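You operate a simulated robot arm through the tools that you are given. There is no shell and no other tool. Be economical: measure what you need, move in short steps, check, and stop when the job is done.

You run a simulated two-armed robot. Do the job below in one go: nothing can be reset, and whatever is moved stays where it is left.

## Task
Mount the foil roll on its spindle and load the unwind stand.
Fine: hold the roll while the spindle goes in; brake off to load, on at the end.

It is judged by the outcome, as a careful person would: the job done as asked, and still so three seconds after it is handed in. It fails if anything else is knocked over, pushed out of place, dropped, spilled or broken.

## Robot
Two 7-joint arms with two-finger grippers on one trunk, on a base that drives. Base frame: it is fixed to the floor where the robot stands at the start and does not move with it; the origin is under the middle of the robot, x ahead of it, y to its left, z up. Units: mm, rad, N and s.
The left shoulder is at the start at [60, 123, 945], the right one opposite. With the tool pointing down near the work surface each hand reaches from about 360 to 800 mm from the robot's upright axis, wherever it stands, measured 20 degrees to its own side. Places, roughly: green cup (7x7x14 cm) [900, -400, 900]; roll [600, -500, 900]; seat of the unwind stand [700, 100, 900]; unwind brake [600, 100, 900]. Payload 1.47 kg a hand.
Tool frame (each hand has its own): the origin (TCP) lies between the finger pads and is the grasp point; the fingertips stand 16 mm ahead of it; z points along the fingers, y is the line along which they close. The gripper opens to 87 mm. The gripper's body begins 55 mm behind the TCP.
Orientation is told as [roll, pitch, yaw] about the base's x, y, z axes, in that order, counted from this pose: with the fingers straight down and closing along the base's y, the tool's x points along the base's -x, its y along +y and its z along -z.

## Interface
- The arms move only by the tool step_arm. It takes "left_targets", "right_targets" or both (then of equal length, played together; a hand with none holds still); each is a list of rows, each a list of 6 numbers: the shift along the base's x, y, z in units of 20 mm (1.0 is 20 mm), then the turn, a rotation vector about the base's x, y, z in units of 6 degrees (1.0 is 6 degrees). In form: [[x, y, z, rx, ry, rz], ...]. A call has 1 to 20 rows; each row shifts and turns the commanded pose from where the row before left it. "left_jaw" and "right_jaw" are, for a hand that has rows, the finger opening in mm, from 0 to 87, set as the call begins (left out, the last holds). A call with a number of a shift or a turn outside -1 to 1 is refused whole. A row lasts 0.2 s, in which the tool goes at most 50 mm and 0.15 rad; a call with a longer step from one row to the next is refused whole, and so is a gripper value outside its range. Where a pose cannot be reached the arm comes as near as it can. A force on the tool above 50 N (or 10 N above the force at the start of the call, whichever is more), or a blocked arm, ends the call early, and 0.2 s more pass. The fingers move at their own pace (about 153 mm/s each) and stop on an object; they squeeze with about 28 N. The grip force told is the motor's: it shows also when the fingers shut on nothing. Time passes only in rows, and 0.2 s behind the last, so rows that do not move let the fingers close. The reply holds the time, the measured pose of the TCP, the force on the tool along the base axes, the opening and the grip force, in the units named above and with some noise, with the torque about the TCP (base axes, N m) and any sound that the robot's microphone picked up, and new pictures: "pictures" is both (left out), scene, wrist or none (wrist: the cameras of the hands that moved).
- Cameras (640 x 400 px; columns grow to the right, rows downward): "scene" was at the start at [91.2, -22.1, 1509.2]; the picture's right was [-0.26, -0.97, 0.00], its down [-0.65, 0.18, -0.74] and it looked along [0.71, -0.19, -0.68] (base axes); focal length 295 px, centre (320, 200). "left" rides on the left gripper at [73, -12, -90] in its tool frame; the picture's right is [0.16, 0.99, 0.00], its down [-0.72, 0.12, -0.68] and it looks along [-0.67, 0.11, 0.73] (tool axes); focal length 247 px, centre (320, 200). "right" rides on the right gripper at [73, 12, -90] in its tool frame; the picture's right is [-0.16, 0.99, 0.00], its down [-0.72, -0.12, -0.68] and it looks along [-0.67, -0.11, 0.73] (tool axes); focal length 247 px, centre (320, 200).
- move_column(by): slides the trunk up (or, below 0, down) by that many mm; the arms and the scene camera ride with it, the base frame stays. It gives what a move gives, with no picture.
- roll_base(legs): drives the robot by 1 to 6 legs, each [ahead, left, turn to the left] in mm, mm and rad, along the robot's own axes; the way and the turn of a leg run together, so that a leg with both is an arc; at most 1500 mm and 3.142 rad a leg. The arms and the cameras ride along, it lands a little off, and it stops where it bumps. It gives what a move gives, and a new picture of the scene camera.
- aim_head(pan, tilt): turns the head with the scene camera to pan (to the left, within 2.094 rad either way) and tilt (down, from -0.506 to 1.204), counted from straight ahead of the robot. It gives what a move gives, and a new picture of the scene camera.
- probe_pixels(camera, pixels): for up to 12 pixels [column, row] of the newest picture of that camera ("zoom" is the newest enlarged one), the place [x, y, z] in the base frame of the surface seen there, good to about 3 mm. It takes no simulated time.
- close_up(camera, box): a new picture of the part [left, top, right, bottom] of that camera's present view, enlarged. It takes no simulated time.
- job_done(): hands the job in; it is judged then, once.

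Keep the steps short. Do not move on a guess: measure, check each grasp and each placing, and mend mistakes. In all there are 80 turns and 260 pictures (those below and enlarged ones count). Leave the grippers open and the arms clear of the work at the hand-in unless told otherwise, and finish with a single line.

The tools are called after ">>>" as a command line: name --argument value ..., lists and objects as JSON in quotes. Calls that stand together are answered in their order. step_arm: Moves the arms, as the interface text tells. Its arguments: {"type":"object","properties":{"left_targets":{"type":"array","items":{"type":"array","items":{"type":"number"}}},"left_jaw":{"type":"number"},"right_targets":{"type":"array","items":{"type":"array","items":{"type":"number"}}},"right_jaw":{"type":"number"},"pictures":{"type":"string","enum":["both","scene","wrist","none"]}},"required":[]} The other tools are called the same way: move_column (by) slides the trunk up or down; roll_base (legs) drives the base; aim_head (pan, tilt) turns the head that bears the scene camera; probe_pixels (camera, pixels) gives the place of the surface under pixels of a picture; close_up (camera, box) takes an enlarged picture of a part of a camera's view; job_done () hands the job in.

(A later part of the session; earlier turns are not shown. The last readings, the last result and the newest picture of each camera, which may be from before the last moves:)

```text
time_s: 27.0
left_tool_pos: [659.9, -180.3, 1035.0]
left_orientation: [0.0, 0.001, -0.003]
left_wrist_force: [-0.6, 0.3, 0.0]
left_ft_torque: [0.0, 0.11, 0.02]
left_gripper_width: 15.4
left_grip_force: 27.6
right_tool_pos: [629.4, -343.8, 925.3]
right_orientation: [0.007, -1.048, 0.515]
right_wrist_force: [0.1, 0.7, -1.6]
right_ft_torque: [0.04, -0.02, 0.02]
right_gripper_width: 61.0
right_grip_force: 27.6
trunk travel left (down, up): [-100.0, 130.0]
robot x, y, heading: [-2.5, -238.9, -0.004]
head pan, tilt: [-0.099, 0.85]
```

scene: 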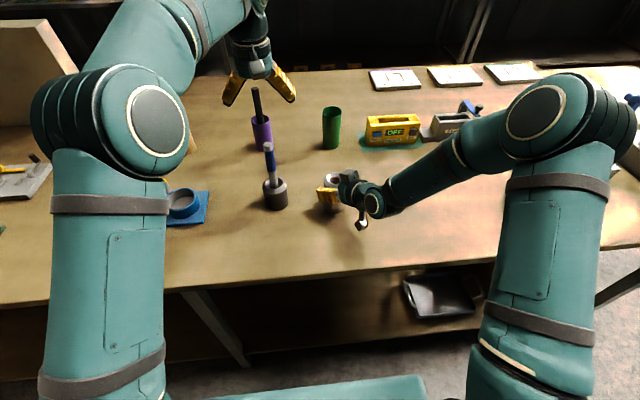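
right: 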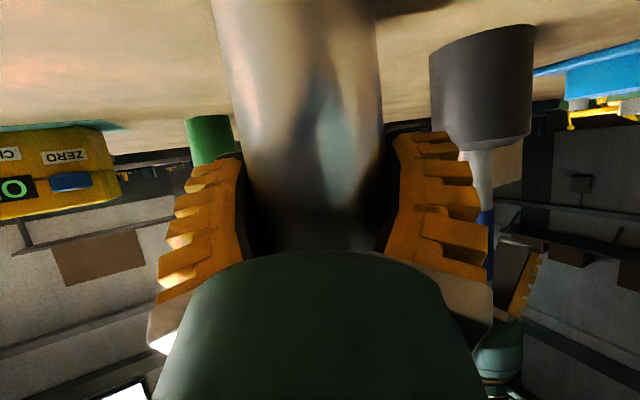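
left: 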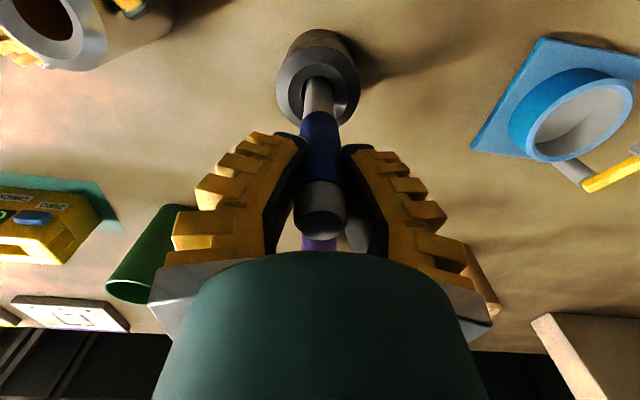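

Gripped (15 mm, 28 N). I'll lift the spindle straight up 140 mm.

>>> step_arm --left_targets '[[0, 0, 0.5, 0, 0, 0], [0, 0, 0.5, 0, 0, 0], [0, 0, 1, 0, 0, 0], [0, 0, 1, 0, 0, 0], [0, 0, 1, 0, 0, 0], [0, 0, 1, 0, 0, 0], [0, 0, 1, 0, 0, 0], [0, 0, 1, 0, 0, 0], [0, 0, 0, 0, 0, 0]]'

>>> close_up --camera "scene" --box '[210, 40, 370, 220]'

```text
time_s: 29.0
left_tool_pos: [658.4, -180.9, 1174.4]
left_orientation: [-0.001, -0.001, -0.005]
left_wrist_force: [-0.1, -0.2, -1.7]
left_ft_torque: [0.04, -0.01, -0.05]
left_gripper_width: 14.4
left_grip_force: 28.1
right_tool_pos: [629.1, -344.2, 926.1]
right_orientation: [0.006, -1.049, 0.515]
right_wrist_force: [0.4, 0.0, 0.1]
right_ft_torque: [0.03, -0.02, -0.02]
right_gripper_width: 61.2
right_grip_force: 28.1
trunk travel left (down, up): [-100.0, 130.0]
robot x, y, heading: [-0.2, -241.3, -0.004]
head pan, tilt: [-0.099, 0.85]
```

scene: 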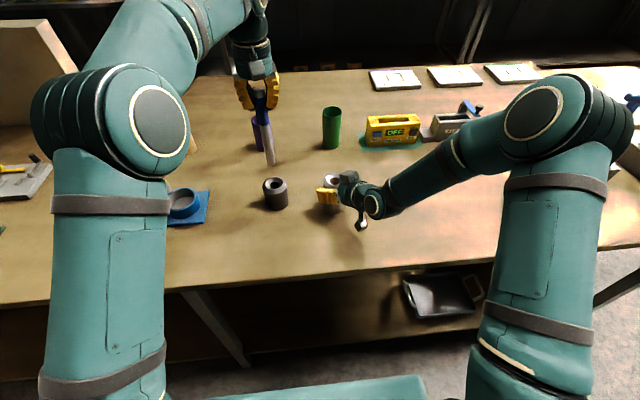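
left: 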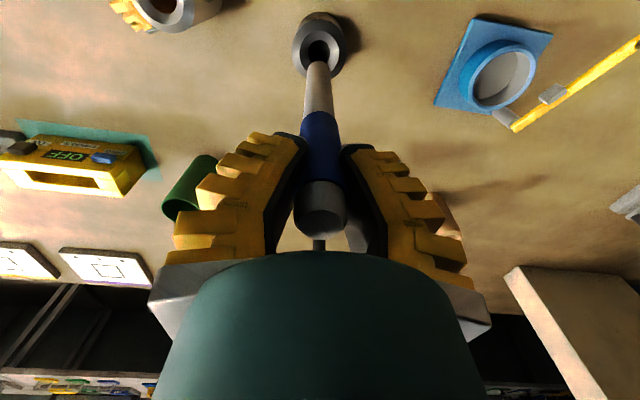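

```text
2.22 times, centred on (290, 130) of scene
```

zoom: 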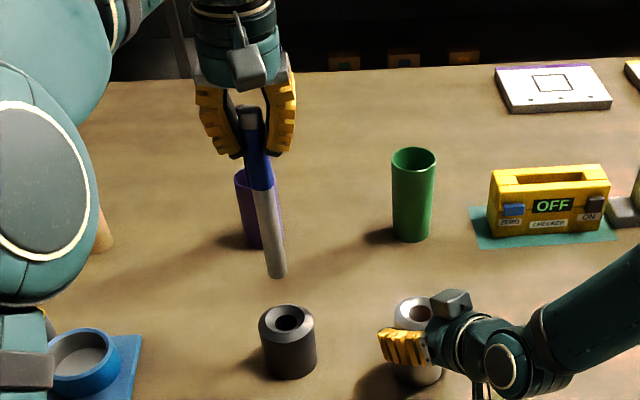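

Spindle is out. I'll measure its lower end and the roll's mouth.

>>> probe_pixels --camera "zoom" --pixels '[[277, 273], [275, 250], [268, 210], [258, 170], [256, 145], [413, 300], [398, 318], [430, 305], [402, 305]]'

>>> close_up --camera "scene" --box '[305, 160, 365, 200]'

>>> close_up --camera "scene" --box '[255, 90, 285, 170]'

```text
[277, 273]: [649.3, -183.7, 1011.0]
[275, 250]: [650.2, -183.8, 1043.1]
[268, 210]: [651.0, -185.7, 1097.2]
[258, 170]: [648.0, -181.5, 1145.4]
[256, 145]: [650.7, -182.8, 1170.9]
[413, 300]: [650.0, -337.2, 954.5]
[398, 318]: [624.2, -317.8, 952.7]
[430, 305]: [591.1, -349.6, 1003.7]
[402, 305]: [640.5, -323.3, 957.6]
```

```text
10.00 times, centred on (335, 180) of scene
```

zoom: 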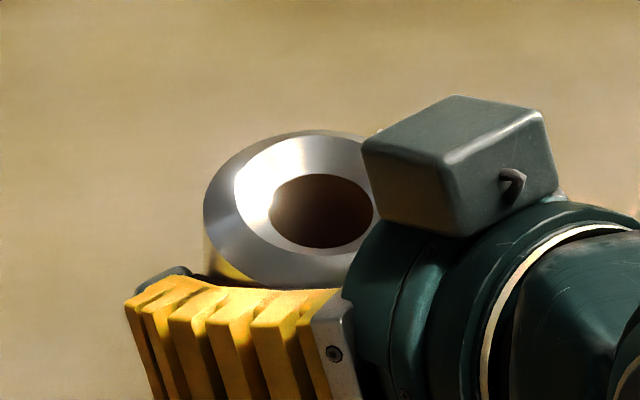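

```text
5.00 times, centred on (270, 130) of scene
```

zoom: 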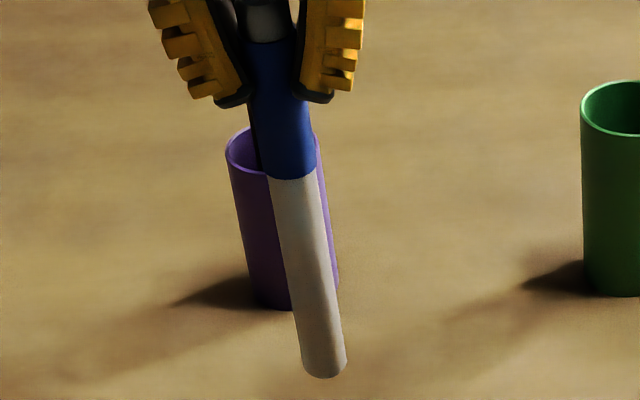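

>>> close_up --camera "scene" --box '[305, 160, 365, 200]'

>>> probe_pixels --camera "zoom" --pixels '[[215, 200], [230, 165], [270, 140], [330, 134], [222, 245], [262, 272], [310, 282], [345, 275], [272, 205], [320, 172], [320, 249], [370, 212]]'

```text
10.00 times, centred on (335, 180) of scene
```

zoom: 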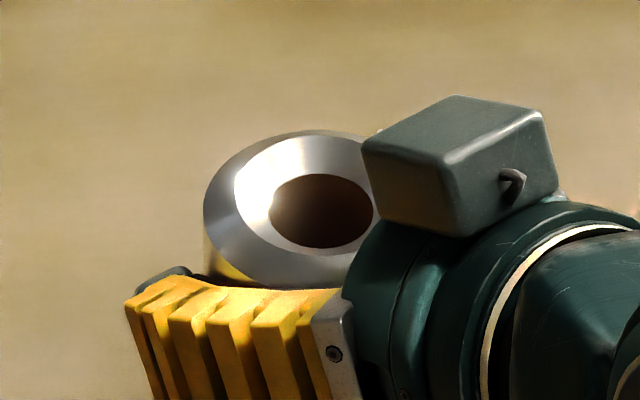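

```text
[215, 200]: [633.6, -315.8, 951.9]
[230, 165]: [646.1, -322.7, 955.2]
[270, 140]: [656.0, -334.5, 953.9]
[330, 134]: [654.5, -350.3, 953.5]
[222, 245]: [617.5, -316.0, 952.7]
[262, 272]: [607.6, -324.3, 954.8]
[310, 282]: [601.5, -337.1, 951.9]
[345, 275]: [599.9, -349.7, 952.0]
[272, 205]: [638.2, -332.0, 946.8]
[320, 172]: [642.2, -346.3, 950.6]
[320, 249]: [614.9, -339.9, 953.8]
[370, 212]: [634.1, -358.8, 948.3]
```

Roll axis is at (628,-344), r≈28.5. The spindle hangs straight at about (658.5,-182) with its bottom at z≈1009. I'll carry it over the roll.

>>> step_arm --left_targets '[[-0.17, -0.9, 0.2, 0, 0, 0], [-0.17, -0.9, 0.2, 0, 0, 0], [-0.17, -0.9, 0.2, 0, 0, 0], [-0.17, -0.9, 0.2, 0, 0, 0], [-0.17, -0.9, 0, 0, 0, 0], [-0.17, -0.9, 0, 0, 0, 0], [-0.17, -0.9, 0, 0, 0, 0], [-0.17, -0.9, 0, 0, 0, 0], [-0.17, -0.9, 0, 0, 0, 0], [0, 0, 0, 0, 0, 0]]'

>>> close_up --camera "scene" --box '[285, 90, 375, 200]'

```text
time_s: 31.2
left_tool_pos: [628.3, -343.7, 1190.2]
left_orientation: [0.001, -0.001, -0.004]
left_wrist_force: [0.0, 0.4, -1.8]
left_ft_torque: [-0.01, -0.02, -0.03]
left_gripper_width: 13.6
left_grip_force: 27.8
right_tool_pos: [629.8, -343.3, 923.8]
right_orientation: [0.006, -1.048, 0.513]
right_wrist_force: [-0.3, 0.0, 0.9]
right_ft_torque: [0.07, -0.04, 0.02]
right_gripper_width: 61.1
right_grip_force: 28.1
trunk travel left (down, up): [-100.0, 130.0]
robot x, y, heading: [0.8, -237.1, -0.008]
head pan, tilt: [-0.099, 0.85]
```

scene: 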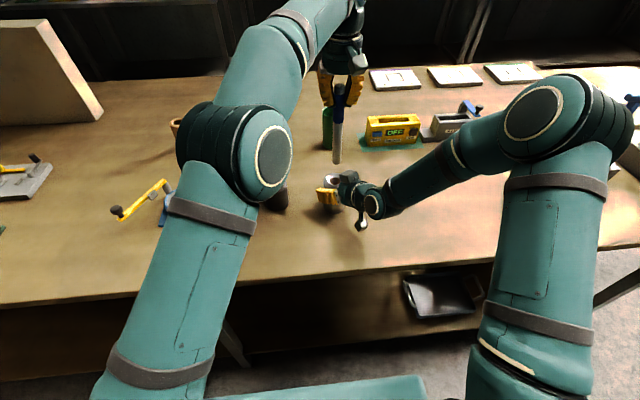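
left: 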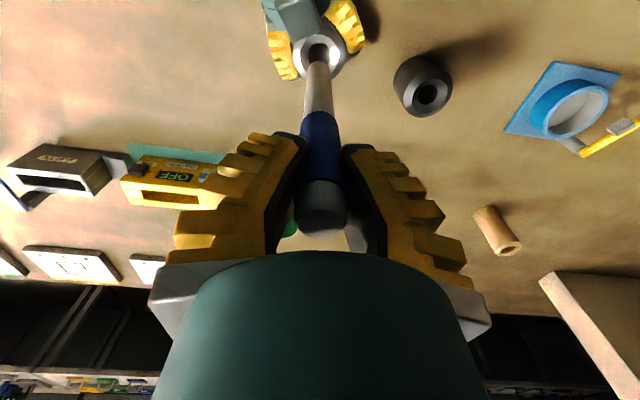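

```text
3.64 times, centred on (330, 145) of scene
```

zoom: 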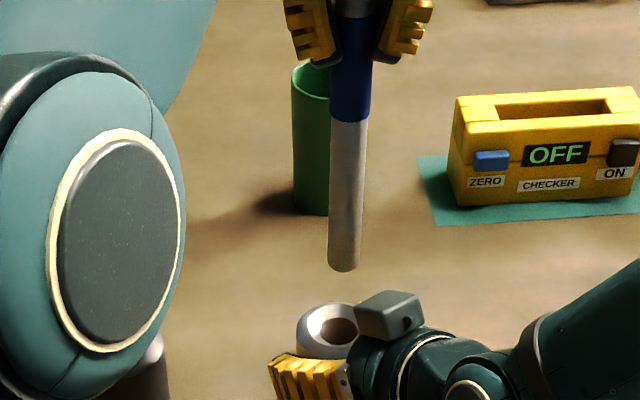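

>>> probe_pixels --camera "zoom" --pixels '[[344, 262], [334, 250], [353, 250], [346, 200], [349, 130], [350, 90]]'

>>> close_up --camera "left" --box '[260, 0, 380, 120]'

```text
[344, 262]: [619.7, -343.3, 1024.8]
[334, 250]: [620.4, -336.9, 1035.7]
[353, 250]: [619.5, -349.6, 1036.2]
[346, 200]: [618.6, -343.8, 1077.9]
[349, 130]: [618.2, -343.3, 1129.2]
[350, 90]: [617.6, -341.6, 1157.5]
```

```text
3.33 times, centred on (320, 60) of left
```

zoom: 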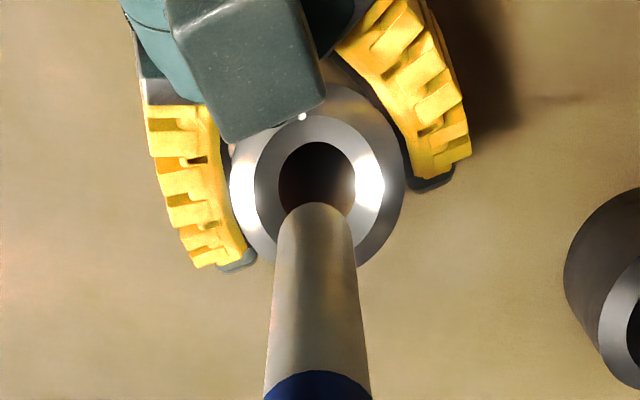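

Shaft axis is about (628,-343.5), aligned with the bore. I'll lower 60 mm and check at the mouth.

>>> step_arm --left_targets '[[0, 0, -0.75, 0, 0, 0], [0, 0, -0.75, 0, 0, 0], [0, 0, -0.75, 0, 0, 0], [0, 0, -0.75, 0, 0, 0], [0, 0, 0, 0, 0, 0]]' --pictures "none"

>>> close_up --camera "scene" --box '[295, 130, 375, 200]'

>>> close_up --camera "left" --box '[240, 0, 400, 120]'

```text
time_s: 32.4
left_tool_pos: [630.0, -342.2, 1131.1]
left_orientation: [0.001, -0.001, -0.003]
left_wrist_force: [0.3, -0.5, -0.9]
left_ft_torque: [0.02, 0.02, 0.03]
left_gripper_width: 13.4
left_grip_force: 28.4
right_tool_pos: [629.2, -343.7, 925.0]
right_orientation: [0.007, -1.048, 0.515]
right_wrist_force: [0.1, 0.3, -0.6]
right_ft_torque: [0.03, -0.03, -0.03]
right_gripper_width: 60.9
right_grip_force: 28.2
trunk travel left (down, up): [-100.0, 130.0]
robot x, y, heading: [0.0, -241.1, -0.004]
head pan, tilt: [-0.099, 0.85]
```

```text
5.71 times, centred on (335, 165) of scene
```

zoom: 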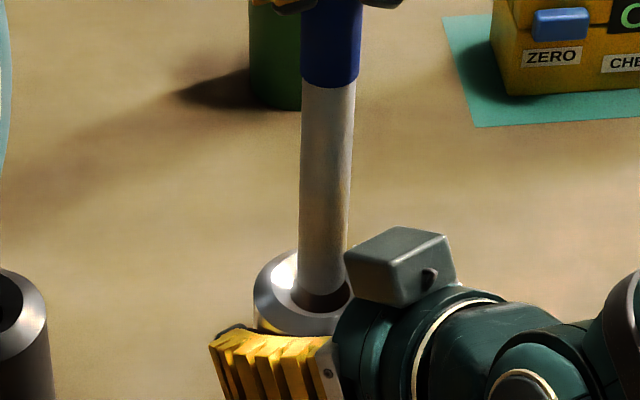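

```text
3.33 times, centred on (320, 60) of left
```

zoom: 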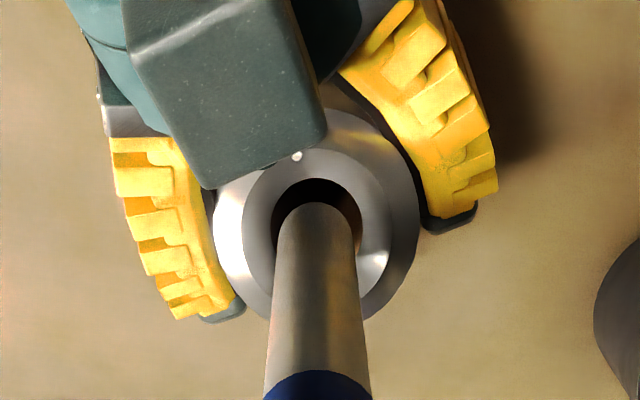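

Shaft is centred over the hole in both views. I'll lower 24 mm in small steps.

>>> step_arm --left_targets '[[0, 0, -0.3, 0, 0, 0], [0, 0, -0.3, 0, 0, 0], [0, 0, -0.3, 0, 0, 0], [0, 0, -0.3, 0, 0, 0], [0, 0, 0, 0, 0, 0]]' --pictures "none"

>>> close_up --camera "scene" --box '[305, 150, 365, 200]'

>>> close_up --camera "left" --box '[240, 0, 400, 120]'

```text
time_s: 33.6
left_tool_pos: [629.7, -342.3, 1106.2]
left_orientation: [0.001, 0.001, -0.004]
left_wrist_force: [1.0, 0.6, -1.9]
left_ft_torque: [0.0, -0.02, -0.03]
left_gripper_width: 12.8
left_grip_force: 27.5
right_tool_pos: [628.3, -343.7, 924.8]
right_orientation: [0.006, -1.047, 0.514]
right_wrist_force: [-0.3, -0.5, -0.2]
right_ft_torque: [0.02, -0.03, -0.01]
right_gripper_width: 60.9
right_grip_force: 28.3
trunk travel left (down, up): [-100.0, 130.0]
robot x, y, heading: [0.2, -241.6, -0.004]
head pan, tilt: [-0.099, 0.85]
```

```text
8.00 times, centred on (335, 175) of scene
```

zoom: 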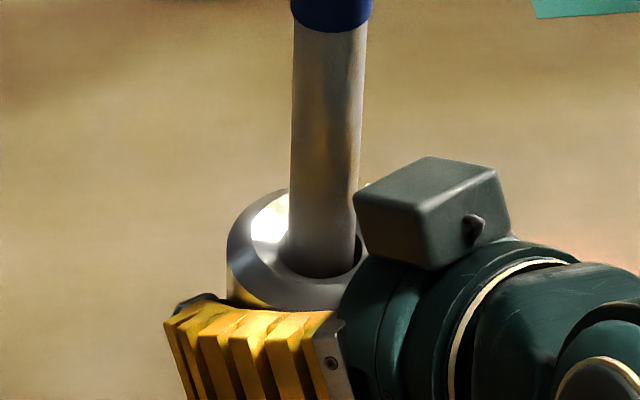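

```text
3.33 times, centred on (320, 60) of left
```

zoom: 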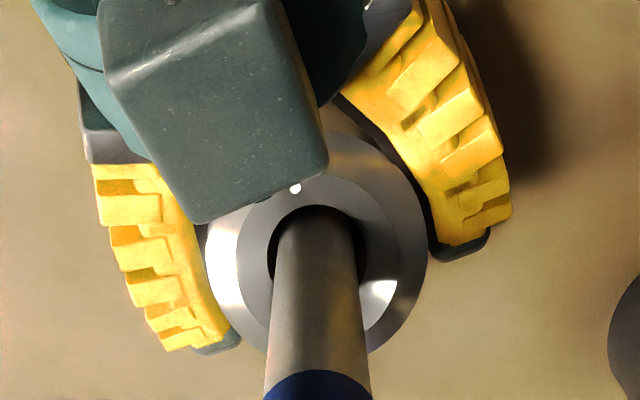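

The spindle is entering the bore with no side force. I'll lower another 64 mm.

>>> step_arm --left_targets '[[0, 0, -0.4, 0, 0, 0], [0, 0, -0.4, 0, 0, 0], [0, 0, -0.4, 0, 0, 0], [0, 0, -0.4, 0, 0, 0], [0, 0, -0.4, 0, 0, 0], [0, 0, -0.4, 0, 0, 0], [0, 0, -0.4, 0, 0, 0], [0, 0, -0.4, 0, 0, 0], [0, 0, 0, 0, 0, 0]]' --pictures "none"

>>> close_up --camera "scene" --box '[295, 130, 375, 200]'

>>> close_up --camera "left" --box '[200, 0, 440, 180]'

```text
time_s: 35.6
left_tool_pos: [629.3, -342.1, 1043.1]
left_orientation: [0.0, 0.001, -0.003]
left_wrist_force: [1.0, -0.2, -1.7]
left_ft_torque: [0.01, 0.02, 0.02]
left_gripper_width: 12.1
left_grip_force: 28.0
right_tool_pos: [629.2, -342.8, 923.8]
right_orientation: [0.007, -1.048, 0.513]
right_wrist_force: [-0.3, 0.1, 0.2]
right_ft_torque: [0.03, -0.02, 0.02]
right_gripper_width: 60.9
right_grip_force: 28.5
trunk travel left (down, up): [-100.0, 130.0]
robot x, y, heading: [-2.0, -237.8, -0.008]
head pan, tilt: [-0.099, 0.85]
```

```text
5.71 times, centred on (335, 165) of scene
```

zoom: 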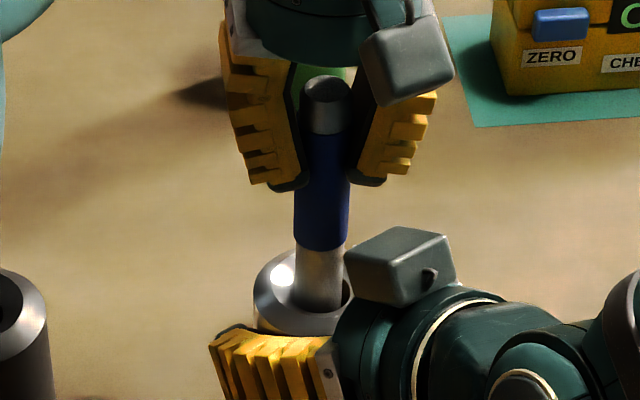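

```text
2.22 times, centred on (320, 90) of left
```

zoom: 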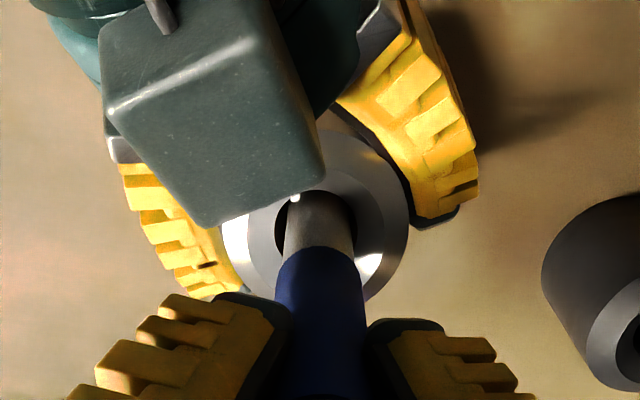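

Still free, about 27 mm to go. I'll continue slowly, expecting contact.

>>> step_arm --left_targets '[[0, 0, -0.25, 0, 0, 0], [0, 0, -0.25, 0, 0, 0], [0, 0, -0.25, 0, 0, 0], [0, 0, -0.25, 0, 0, 0], [0, 0, -0.15, 0, 0, 0], [0, 0, 0, 0, 0, 0]]' --pictures "none"

>>> close_up --camera "scene" --box '[295, 130, 375, 200]'

```text
time_s: 37.0
left_tool_pos: [629.7, -343.0, 1023.7]
left_orientation: [-0.003, -0.005, -0.006]
left_wrist_force: [-0.7, -0.6, 35.6]
left_ft_torque: [-0.01, -0.02, 0.02]
left_gripper_width: 22.5
left_grip_force: 28.1
right_tool_pos: [628.1, -343.5, 924.9]
right_orientation: [0.008, -1.047, 0.514]
right_wrist_force: [4.0, -5.6, -12.1]
right_ft_torque: [-0.1, 0.32, 0.0]
right_gripper_width: 60.1
right_grip_force: 27.9
trunk travel left (down, up): [-100.0, 130.0]
robot x, y, heading: [-2.8, -239.6, -0.002]
head pan, tilt: [-0.099, 0.85]
```

```text
5.71 times, centred on (335, 165) of scene
```

zoom: 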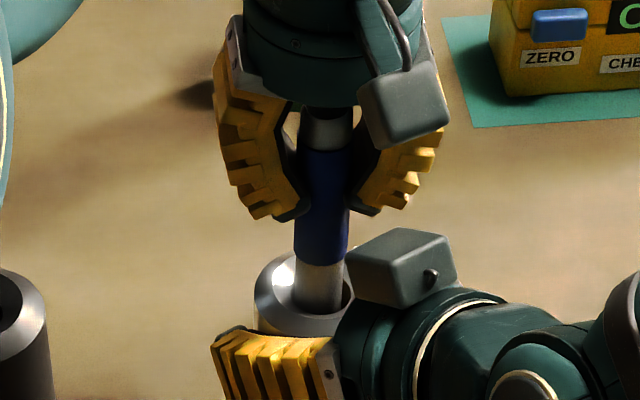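

Contact at about 36 N. I'll measure where the spindle stands.

>>> probe_pixels --camera "zoom" --pixels '[[322, 258], [320, 280], [326, 125], [320, 240], [322, 302], [290, 325]]'

>>> close_up --camera "left" --box '[200, 0, 440, 180]'

```text
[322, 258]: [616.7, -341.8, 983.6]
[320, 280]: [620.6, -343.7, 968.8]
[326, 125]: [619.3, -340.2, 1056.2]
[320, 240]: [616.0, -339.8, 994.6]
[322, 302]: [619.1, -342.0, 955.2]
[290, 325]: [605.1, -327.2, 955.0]
```

```text
2.22 times, centred on (320, 90) of left
```

zoom: 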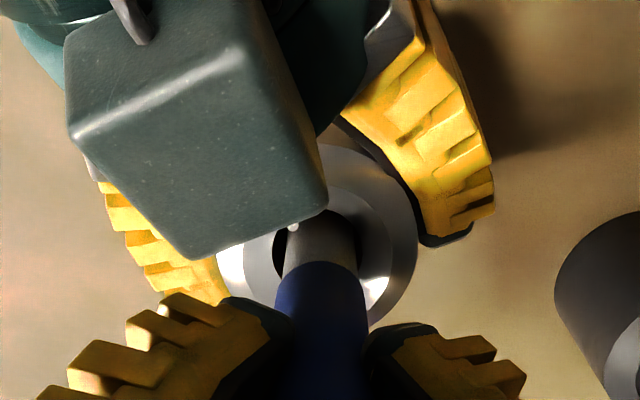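

The spindle bottomed with its blue edge at z≈980, about 86 mm inside the 104 mm roll, and the left fingers slid about 10 mm. I'll release it and look at how it settles.

>>> step_arm --left_targets '[[0, 0, 0, 0, 0, 0], [0, 0, 0, 0, 0, 0], [0, 0, 0, 0, 0, 0]]' --left_jaw 45 --pictures "none"

>>> close_up --camera "scene" --box '[305, 150, 365, 200]'

>>> close_up --camera "left" --box '[200, 0, 440, 180]'

>>> close_up --camera "right" --box '[160, 0, 420, 200]'

```text
time_s: 37.8
left_tool_pos: [628.6, -341.6, 1020.7]
left_orientation: [0.0, 0.0, -0.003]
left_wrist_force: [-0.5, 0.8, 0.4]
left_ft_torque: [-0.02, 0.01, -0.01]
left_gripper_width: 50.3
left_grip_force: 3.5
right_tool_pos: [629.7, -343.2, 925.2]
right_orientation: [0.008, -1.045, 0.517]
right_wrist_force: [-0.4, -0.3, -1.9]
right_ft_torque: [0.07, 0.05, 0.0]
right_gripper_width: 60.2
right_grip_force: 28.0
trunk travel left (down, up): [-100.0, 130.0]
robot x, y, heading: [1.0, -240.7, -0.006]
head pan, tilt: [-0.099, 0.85]
```

```text
8.00 times, centred on (335, 175) of scene
```

zoom: 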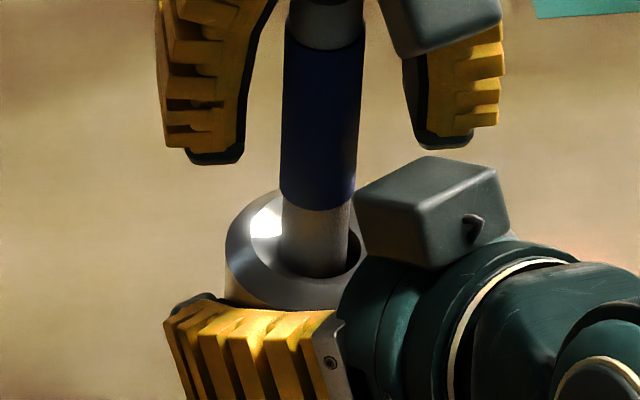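

```text
2.22 times, centred on (320, 90) of left
```

zoom: 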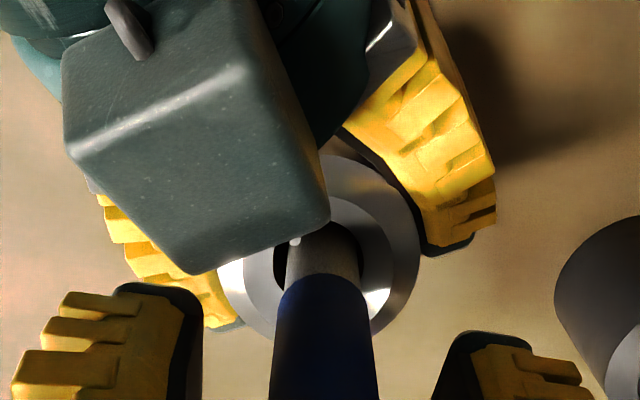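

```text
2.00 times, centred on (290, 100) of right
```

zoom: 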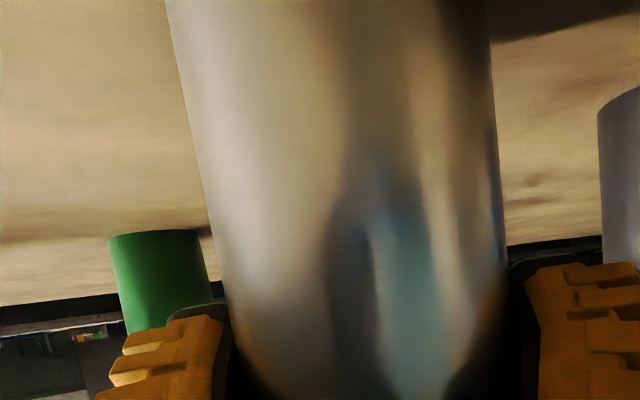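

The spindle stands in the bore. To be sure it is fully seated, I'll regrip at the handle and press lightly with small sideways moves.

>>> step_arm --left_targets '[[0, -0.05, 0.35, 0, 0, 0], [0, 0, 0.35, 0, 0, 0], [0, 0, 0, 0, 0, 0]]' --pictures "none"

>>> step_arm --left_targets '[[0, 0, 0, 0, 0, 0], [0, 0, 0, 0, 0, 0], [0, 0, 0, 0, 0, 0], [0, 0, -0.15, 0, 0, 0], [0.08, 0, 0, 0, 0, 0], [-0.16, 0, 0, 0, 0, 0], [0.08, 0.08, 0, 0, 0, 0], [0, -0.16, 0, 0, 0, 0], [0, 0.08, 0, 0, 0, 0], [0, 0, 0, 0, 0, 0]]' --left_jaw 0 --pictures "none"

>>> close_up --camera "scene" --box '[305, 150, 365, 200]'

```text
time_s: 38.6
left_tool_pos: [628.7, -344.5, 1034.2]
left_orientation: [-0.001, -0.002, -0.003]
left_wrist_force: [-1.9, 0.0, -0.7]
left_ft_torque: [0.0, 0.0, 0.0]
left_gripper_width: 50.7
left_grip_force: 4.4
right_tool_pos: [629.9, -344.3, 925.4]
right_orientation: [0.006, -1.047, 0.516]
right_wrist_force: [0.7, 1.4, -1.3]
right_ft_torque: [0.09, 0.09, -0.04]
right_gripper_width: 60.5
right_grip_force: 27.8
trunk travel left (down, up): [-100.0, 130.0]
robot x, y, heading: [-0.0, -240.3, 0.002]
head pan, tilt: [-0.099, 0.85]
```

```text
time_s: 40.8
left_tool_pos: [629.2, -342.3, 1034.3]
left_orientation: [-0.002, -0.003, -0.004]
left_wrist_force: [-1.4, 0.2, 33.0]
left_ft_torque: [-0.06, 0.05, -0.01]
left_gripper_width: 15.7
left_grip_force: 28.0
right_tool_pos: [627.5, -343.9, 924.8]
right_orientation: [0.005, -1.046, 0.517]
right_wrist_force: [9.2, -1.5, -11.0]
right_ft_torque: [0.04, 0.12, 0.02]
right_gripper_width: 60.0
right_grip_force: 27.9
trunk travel left (down, up): [-100.0, 130.0]
robot x, y, heading: [0.3, -238.3, -0.002]
head pan, tilt: [-0.099, 0.85]
```

```text
8.00 times, centred on (335, 175) of scene
```

zoom: 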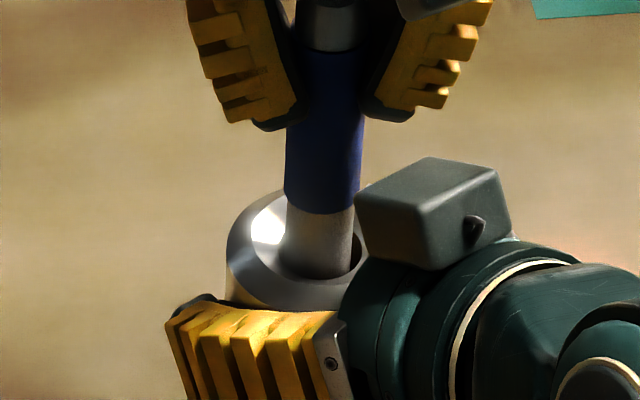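

Firmly bottomed (33 N, no further travel). I'll release the handle, raise the left hand and bring it back to its side.

>>> step_arm --left_targets '[[0, 0, 0, 0, 0, 0], [0, 0, 0, 0, 0, 0], [0, 0, 0.5, 0, 0, 0], [0, 0, 1, 0, 0, 0], [0, 0, 1, 0, 0, 0], [0, 0, 1, 0, 0, 0], [0, 0, 1, 0, 0, 0], [0, 0, 1, 0, 0, 0], [0, 0, 1, 0, 0, 0], [0, 0, 1, 0, 0, 0], [0, 0, 1, 0, 0, 0], [0, 0, 1, 0, 0, 0], [-0.95, 0.95, 0, 0, 0, 0], [-0.95, 0.95, 0, 0, 0, 0], [-0.95, 0.95, 0, 0, 0, 0], [-0.95, 0.95, 0, 0, 0, 0], [-0.95, 0.95, 0, 0, 0, 0], [-0.95, 0.95, 0, 0, 0, 0], [-0.95, 0.95, 0, 0, 0, 0], [-0.95, 0.95, 0, 0, 0, 0]]' --left_jaw 60 --pictures "scene"

>>> close_up --camera "scene" --box '[295, 130, 375, 200]'

```text
time_s: 45.0
left_tool_pos: [473.0, -191.1, 1219.1]
left_orientation: [0.0, -0.001, -0.002]
left_wrist_force: [0.4, 0.3, 0.1]
left_ft_torque: [0.0, 0.0, 0.02]
left_gripper_width: 64.7
left_grip_force: 3.0
left hand out of reach, approached as far as the arm can: row 12
right_tool_pos: [628.3, -342.0, 924.8]
right_orientation: [0.005, -1.048, 0.518]
right_wrist_force: [-1.2, -0.9, 3.7]
right_ft_torque: [0.09, 0.03, 0.03]
right_gripper_width: 60.6
right_grip_force: 27.6
trunk travel left (down, up): [-100.0, 130.0]
robot x, y, heading: [-2.7, -239.4, -0.001]
head pan, tilt: [-0.099, 0.85]
```

scene: 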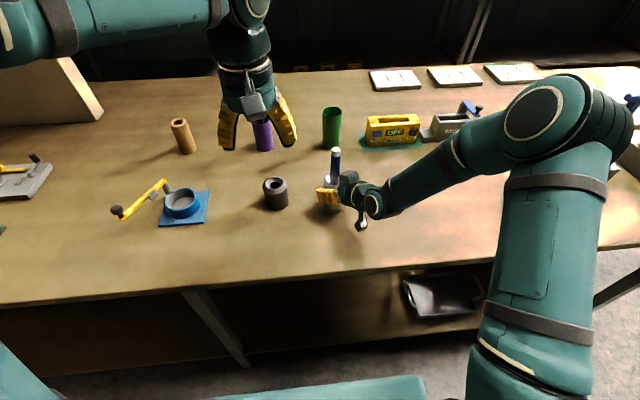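

```text
5.71 times, centred on (335, 165) of scene
```

zoom: 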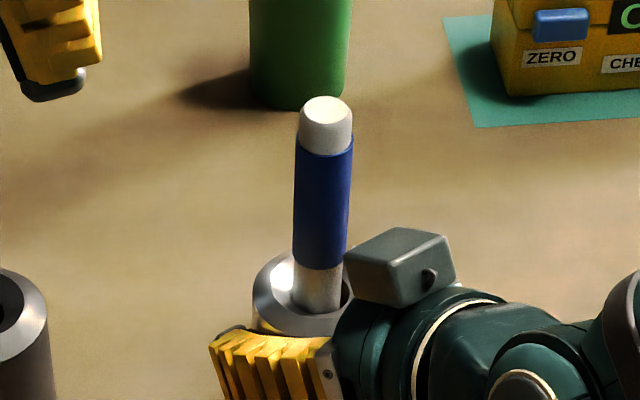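

Spindle stands fully in the roll. I'll lift the roll with the spindle 130 mm using the right hand.

>>> step_arm --right_targets '[[0, 0, 0.25, 0, 0, 0], [0, 0, 0.5, 0, 0, 0], [0, 0, 0.75, 0, 0, 0], [0, 0, 1, 0, 0, 0], [0, 0, 1, 0, 0, 0], [0, 0, 1, 0, 0, 0], [0, 0, 1, 0, 0, 0], [0, 0, 0.7, 0, 0, 0], [0, 0, 0.3, 0, 0, 0], [0, 0, 0, 0, 0, 0]]' --pictures "scene"

>>> close_up --camera "scene" --box '[285, 80, 385, 190]'

```text
time_s: 47.2
left_tool_pos: [473.7, -191.4, 1218.5]
left_orientation: [-0.001, -0.001, -0.004]
left_wrist_force: [0.5, 0.0, -0.9]
left_ft_torque: [-0.02, 0.02, 0.02]
left_gripper_width: 64.5
left_grip_force: 3.2
right_tool_pos: [630.4, -344.4, 1055.4]
right_orientation: [0.008, -1.047, 0.514]
right_wrist_force: [-0.3, -0.2, -4.0]
right_ft_torque: [0.0, 0.02, -0.03]
right_gripper_width: 60.4
right_grip_force: 28.2
trunk travel left (down, up): [-100.0, 130.0]
robot x, y, heading: [-0.3, -240.7, -0.007]
head pan, tilt: [-0.099, 0.85]
```

scene: 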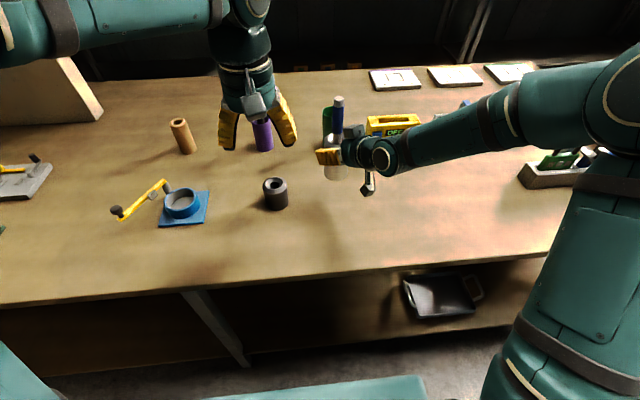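

```text
3.64 times, centred on (335, 135) of scene
```

zoom: 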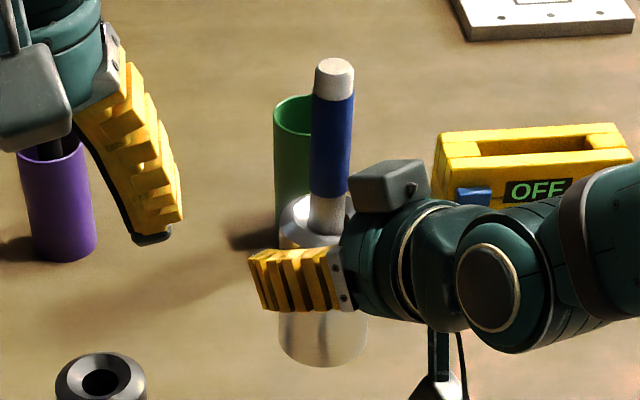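

Load is held (4 N, level). Before driving I'll check where the tan box and fixtures on the left side stand.

>>> probe_pixels --camera "scene" --pixels '[[60, 80], [95, 110], [20, 90], [40, 60], [20, 185], [180, 205], [190, 190], [120, 213], [162, 183], [155, 194]]'

>>> aim_head --pan 0.9 --tilt 0.6

```text
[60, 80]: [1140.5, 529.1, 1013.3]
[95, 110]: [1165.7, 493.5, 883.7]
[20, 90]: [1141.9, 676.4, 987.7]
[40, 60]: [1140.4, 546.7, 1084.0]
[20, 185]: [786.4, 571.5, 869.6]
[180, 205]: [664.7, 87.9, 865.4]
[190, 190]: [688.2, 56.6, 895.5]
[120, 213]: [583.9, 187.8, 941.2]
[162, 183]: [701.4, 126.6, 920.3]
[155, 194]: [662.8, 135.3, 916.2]
```

```text
time_s: 48.5
left_tool_pos: [474.0, -191.3, 1218.7]
left_orientation: [0.0, 0.001, -0.002]
left_wrist_force: [-0.5, 0.7, 0.3]
left_ft_torque: [0.01, 0.01, -0.01]
left_gripper_width: 64.5
left_grip_force: 3.6
right_tool_pos: [630.3, -344.1, 1055.2]
right_orientation: [0.006, -1.045, 0.514]
right_wrist_force: [-0.9, -0.2, -4.1]
right_ft_torque: [-0.03, 0.01, 0.0]
right_gripper_width: 60.3
right_grip_force: 28.3
trunk travel left (down, up): [-100.0, 130.0]
robot x, y, heading: [0.5, -241.8, -0.006]
head pan, tilt: [0.901, 0.6]
```

scene: 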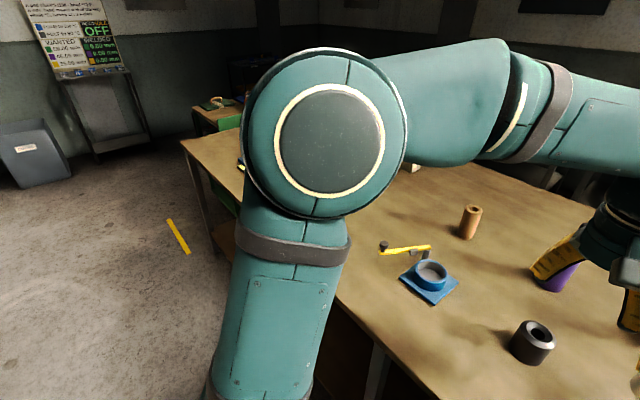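

Path left is clear and the roll bottom at ~980 passes above the holder (926). I'll drive 380 mm left with the load held, then look at the stand.

>>> roll_base --legs '[[0, 190, 0], [0, 190, 0]]'

>>> aim_head --pan -0.1 --tilt 0.85

```text
time_s: 52.6
left_tool_pos: [476.1, 186.9, 1219.5]
left_orientation: [0.001, 0.0, -0.002]
left_wrist_force: [0.4, -0.4, 0.1]
left_ft_torque: [-0.02, 0.01, 0.02]
left_gripper_width: 64.7
left_grip_force: 2.8
right_tool_pos: [632.3, 34.2, 1054.0]
right_orientation: [0.008, -1.047, 0.516]
right_wrist_force: [0.1, 0.1, -3.7]
right_ft_torque: [0.02, 0.0, 0.01]
right_gripper_width: 60.4
right_grip_force: 28.3
trunk travel left (down, up): [-100.0, 130.0]
robot x, y, heading: [2.8, 144.6, -0.001]
head pan, tilt: [0.901, 0.6]
```

scene: 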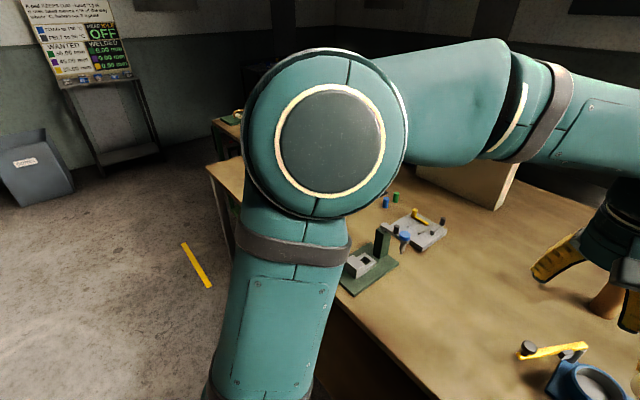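

```text
time_s: 53.9
left_tool_pos: [475.3, 186.5, 1219.3]
left_orientation: [-0.001, 0.0, -0.002]
left_wrist_force: [0.8, 0.4, 0.6]
left_ft_torque: [-0.01, -0.01, 0.02]
left_gripper_width: 64.9
left_grip_force: 3.1
right_tool_pos: [631.3, 33.3, 1054.5]
right_orientation: [0.008, -1.046, 0.517]
right_wrist_force: [-0.5, 0.3, -4.0]
right_ft_torque: [-0.02, 0.0, -0.01]
right_gripper_width: 60.2
right_grip_force: 27.9
trunk travel left (down, up): [-100.0, 130.0]
robot x, y, heading: [1.7, 133.4, -0.007]
head pan, tilt: [-0.099, 0.85]
```

scene: 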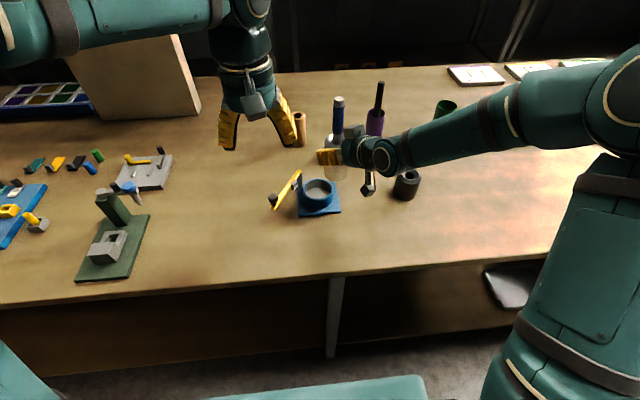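

Now the stand is straight ahead. I'll measure the seat rim carefully along with the roll's bottom edge.

>>> close_up --camera "scene" --box '[265, 160, 361, 220]'

>>> close_up --camera "right" --box '[160, 0, 480, 200]'

```text
6.67 times, centred on (313, 190) of scene
```

zoom: 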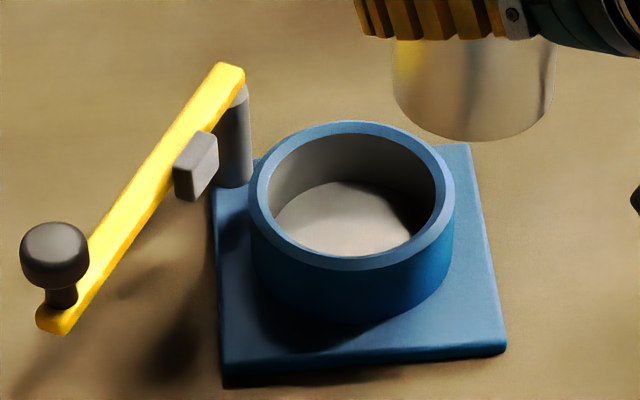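

```text
2.00 times, centred on (320, 100) of right
```

zoom: 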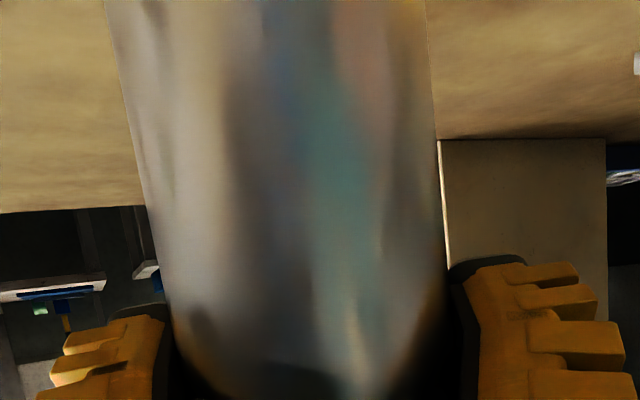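

>>> close_up --camera "scene" --box '[265, 160, 361, 220]'

>>> probe_pixels --camera "zoom" --pixels '[[352, 127], [258, 200], [446, 190], [355, 264], [290, 150], [420, 145], [290, 247], [425, 240], [400, 110], [470, 135], [545, 110], [350, 220]]'

```text
6.67 times, centred on (313, 190) of scene
```

zoom: 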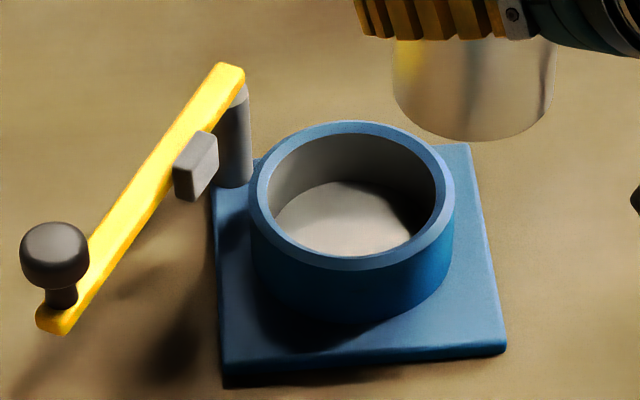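

```text
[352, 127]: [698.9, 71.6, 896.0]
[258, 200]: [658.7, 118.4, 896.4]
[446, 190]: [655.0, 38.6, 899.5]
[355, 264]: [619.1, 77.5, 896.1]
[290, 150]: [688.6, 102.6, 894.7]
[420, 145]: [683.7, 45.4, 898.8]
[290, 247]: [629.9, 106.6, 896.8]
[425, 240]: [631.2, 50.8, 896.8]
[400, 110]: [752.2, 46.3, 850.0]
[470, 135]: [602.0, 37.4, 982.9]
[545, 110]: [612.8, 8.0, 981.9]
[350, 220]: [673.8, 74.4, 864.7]
```

Seat centre is (659,77), inner r≈36. Roll axis is at (630.5,33), its bottom near 981. I'll move over the seat and lower to just above the rim.

>>> step_arm --right_targets '[[0.36, 0.55, 0, 0, 0, 0], [0.36, 0.55, 0, 0, 0, 0], [0.36, 0.55, 0, 0, 0, 0], [0.35, 0.55, 0, 0, 0, 0], [0, 0, -0.5, 0, 0, 0], [0, 0, -0.75, 0, 0, 0], [0, 0, -0.75, 0, 0, 0], [0, 0, -0.75, 0, 0, 0], [0, 0, -0.65, 0, 0, 0], [0, 0, 0, 0, 0, 0]]' --pictures "scene"

>>> close_up --camera "scene" --box '[265, 150, 361, 220]'

>>> probe_pixels --camera "zoom" --pixels '[[350, 200], [320, 200], [380, 200], [350, 215], [350, 230], [350, 240]]'

```text
time_s: 56.1
left_tool_pos: [475.3, 186.7, 1218.0]
left_orientation: [0.001, -0.001, -0.003]
left_wrist_force: [-0.4, -0.1, 0.1]
left_ft_torque: [0.05, 0.02, -0.03]
left_gripper_width: 64.7
left_grip_force: 3.0
right_tool_pos: [661.5, 76.9, 985.4]
right_orientation: [0.008, -1.046, 0.514]
right_wrist_force: [0.2, 0.7, -3.6]
right_ft_torque: [0.04, 0.03, 0.01]
right_gripper_width: 60.5
right_grip_force: 28.1
trunk travel left (down, up): [-100.0, 130.0]
robot x, y, heading: [-0.9, 138.6, -0.0]
head pan, tilt: [-0.099, 0.85]
```

scene: 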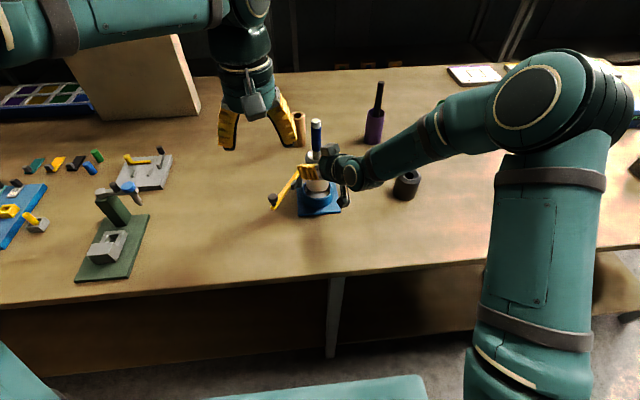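

```text
5.71 times, centred on (313, 185) of scene
```

zoom: 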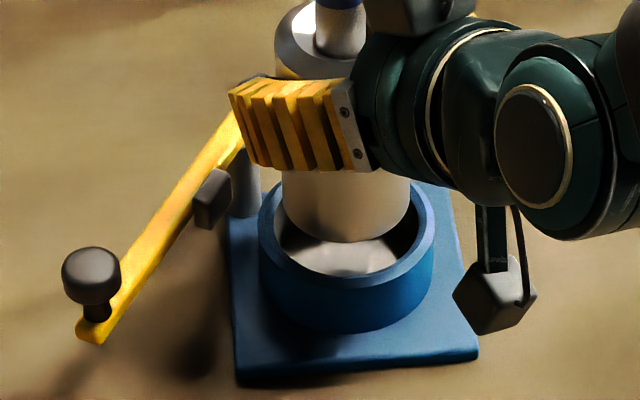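

```text
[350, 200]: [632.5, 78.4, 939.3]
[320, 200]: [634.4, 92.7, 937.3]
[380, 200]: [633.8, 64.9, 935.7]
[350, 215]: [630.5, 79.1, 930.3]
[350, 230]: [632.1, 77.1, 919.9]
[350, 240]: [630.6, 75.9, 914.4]
```

Roll is centred over the seat (axis about (660,77), bottom about 911). The left finger will come close to the swung-out brake pad, so I'll measure that gap.

>>> probe_pixels --camera "zoom" --pixels '[[231, 97], [240, 92], [246, 160], [262, 165], [252, 90], [213, 175], [228, 178], [222, 215], [205, 190], [226, 195], [240, 140], [242, 80]]'

>>> close_up --camera "right" --box '[320, 40, 640, 240]'

```text
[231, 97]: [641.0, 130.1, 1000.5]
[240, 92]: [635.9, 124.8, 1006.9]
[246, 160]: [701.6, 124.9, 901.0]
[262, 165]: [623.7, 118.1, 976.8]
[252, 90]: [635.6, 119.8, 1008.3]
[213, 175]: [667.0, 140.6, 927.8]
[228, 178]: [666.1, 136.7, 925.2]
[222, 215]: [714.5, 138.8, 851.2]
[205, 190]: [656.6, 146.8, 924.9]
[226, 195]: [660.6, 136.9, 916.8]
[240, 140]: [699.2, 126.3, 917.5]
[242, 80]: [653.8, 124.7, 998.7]
```

```text
2.00 times, centred on (480, 140) of right
```

zoom: 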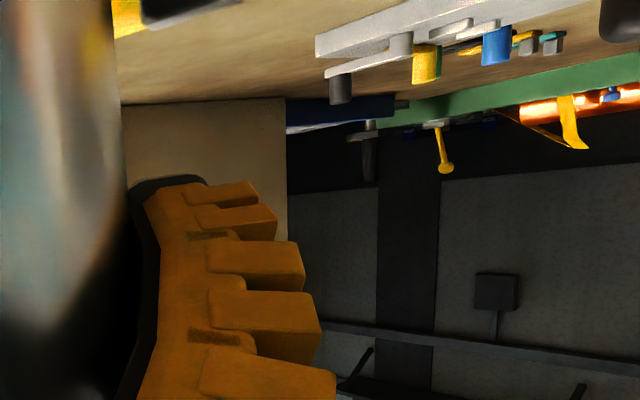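

Gap to the pad stays at ~10 mm even with the jaws opened a little. I'll lower the roll into the seat.

>>> step_arm --right_targets '[[-0.05, 0, -0.5, 0, 0, 0], [0, 0, -0.5, 0, 0, 0], [0, 0, -0.5, 0, 0, 0], [0, 0, -0.4, 0, 0, 0], [0, 0, -0.15, 0, 0, 0], [0, 0, 0, 0, 0, 0]]' --pictures "none"

>>> close_up --camera "scene" --box '[265, 140, 361, 220]'

```text
time_s: 57.5
left_tool_pos: [475.4, 186.1, 1218.7]
left_orientation: [-0.001, -0.001, -0.003]
left_wrist_force: [-0.1, 0.1, -0.5]
left_ft_torque: [0.0, -0.04, -0.01]
left_gripper_width: 64.6
left_grip_force: 2.9
right_tool_pos: [658.8, 77.1, 944.6]
right_orientation: [0.008, -1.046, 0.517]
right_wrist_force: [0.3, 0.2, -3.4]
right_ft_torque: [-0.02, -0.01, -0.02]
right_gripper_width: 60.4
right_grip_force: 27.7
trunk travel left (down, up): [-100.0, 130.0]
robot x, y, heading: [0.9, 137.4, -0.006]
head pan, tilt: [-0.099, 0.85]
```

```text
5.00 times, centred on (313, 180) of scene
```

zoom: 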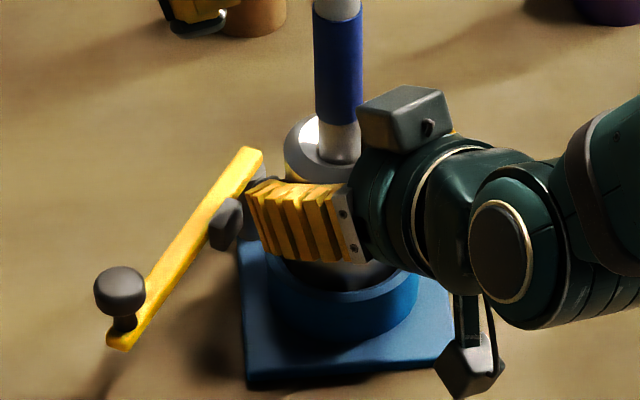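

Roll is inside the rim, about 3 mm above the floor. I'll lower to contact in small steps.

>>> step_arm --right_targets '[[0, 0, -0.06, 0, 0, 0], [0, 0, -0.06, 0, 0, 0], [0, 0, -0.06, 0, 0, 0], [0, 0, 0, 0, 0, 0]]' --pictures "none"

```text
time_s: 58.5
left_tool_pos: [474.5, 186.7, 1220.5]
left_orientation: [0.001, -0.001, -0.003]
left_wrist_force: [-0.4, -0.5, -0.1]
left_ft_torque: [0.01, -0.01, -0.01]
left_gripper_width: 64.8
left_grip_force: 3.4
right_tool_pos: [660.2, 77.4, 941.3]
right_orientation: [0.006, -1.047, 0.516]
right_wrist_force: [0.5, 0.0, -4.6]
right_ft_torque: [0.01, 0.02, 0.02]
right_gripper_width: 60.3
right_grip_force: 28.0
trunk travel left (down, up): [-100.0, 130.0]
robot x, y, heading: [-0.5, 138.8, -0.003]
head pan, tilt: [-0.099, 0.85]
```

Still carrying the full weight (-4.6 N), so I'll go a little lower.

>>> step_arm --right_targets '[[0, 0, -0.05, 0, 0, 0], [0, 0, -0.05, 0, 0, 0], [0, 0, 0, 0, 0, 0]]' --pictures "none"

```text
time_s: 59.3
left_tool_pos: [475.3, 186.8, 1218.7]
left_orientation: [-0.001, 0.0, -0.003]
left_wrist_force: [-0.3, 0.5, -0.8]
left_ft_torque: [-0.01, 0.01, 0.0]
left_gripper_width: 64.6
left_grip_force: 3.2
right_tool_pos: [658.8, 78.3, 940.8]
right_orientation: [0.007, -1.048, 0.517]
right_wrist_force: [-0.9, 0.0, -3.6]
right_ft_torque: [0.0, 0.02, 0.02]
right_gripper_width: 60.4
right_grip_force: 28.0
trunk travel left (down, up): [-100.0, 130.0]
robot x, y, heading: [2.4, 135.6, -0.006]
head pan, tilt: [-0.099, 0.85]
```

>>> step_arm --right_targets '[[0, 0, -0.05, 0, 0, 0], [0, 0, -0.05, 0, 0, 0], [0, 0, 0, 0, 0, 0]]' --pictures "none"

```text
time_s: 60.1
left_tool_pos: [473.8, 187.3, 1219.1]
left_orientation: [0.0, -0.001, -0.003]
left_wrist_force: [-0.6, 0.5, 0.8]
left_ft_torque: [-0.02, -0.02, -0.03]
left_gripper_width: 64.6
left_grip_force: 3.4
right_tool_pos: [659.1, 76.3, 937.7]
right_orientation: [0.005, -1.05, 0.517]
right_wrist_force: [0.3, -0.2, 4.8]
right_ft_torque: [0.15, 0.13, -0.02]
right_gripper_width: 60.1
right_grip_force: 27.9
trunk travel left (down, up): [-100.0, 130.0]
robot x, y, heading: [3.2, 136.3, -0.002]
head pan, tilt: [-0.099, 0.85]
```

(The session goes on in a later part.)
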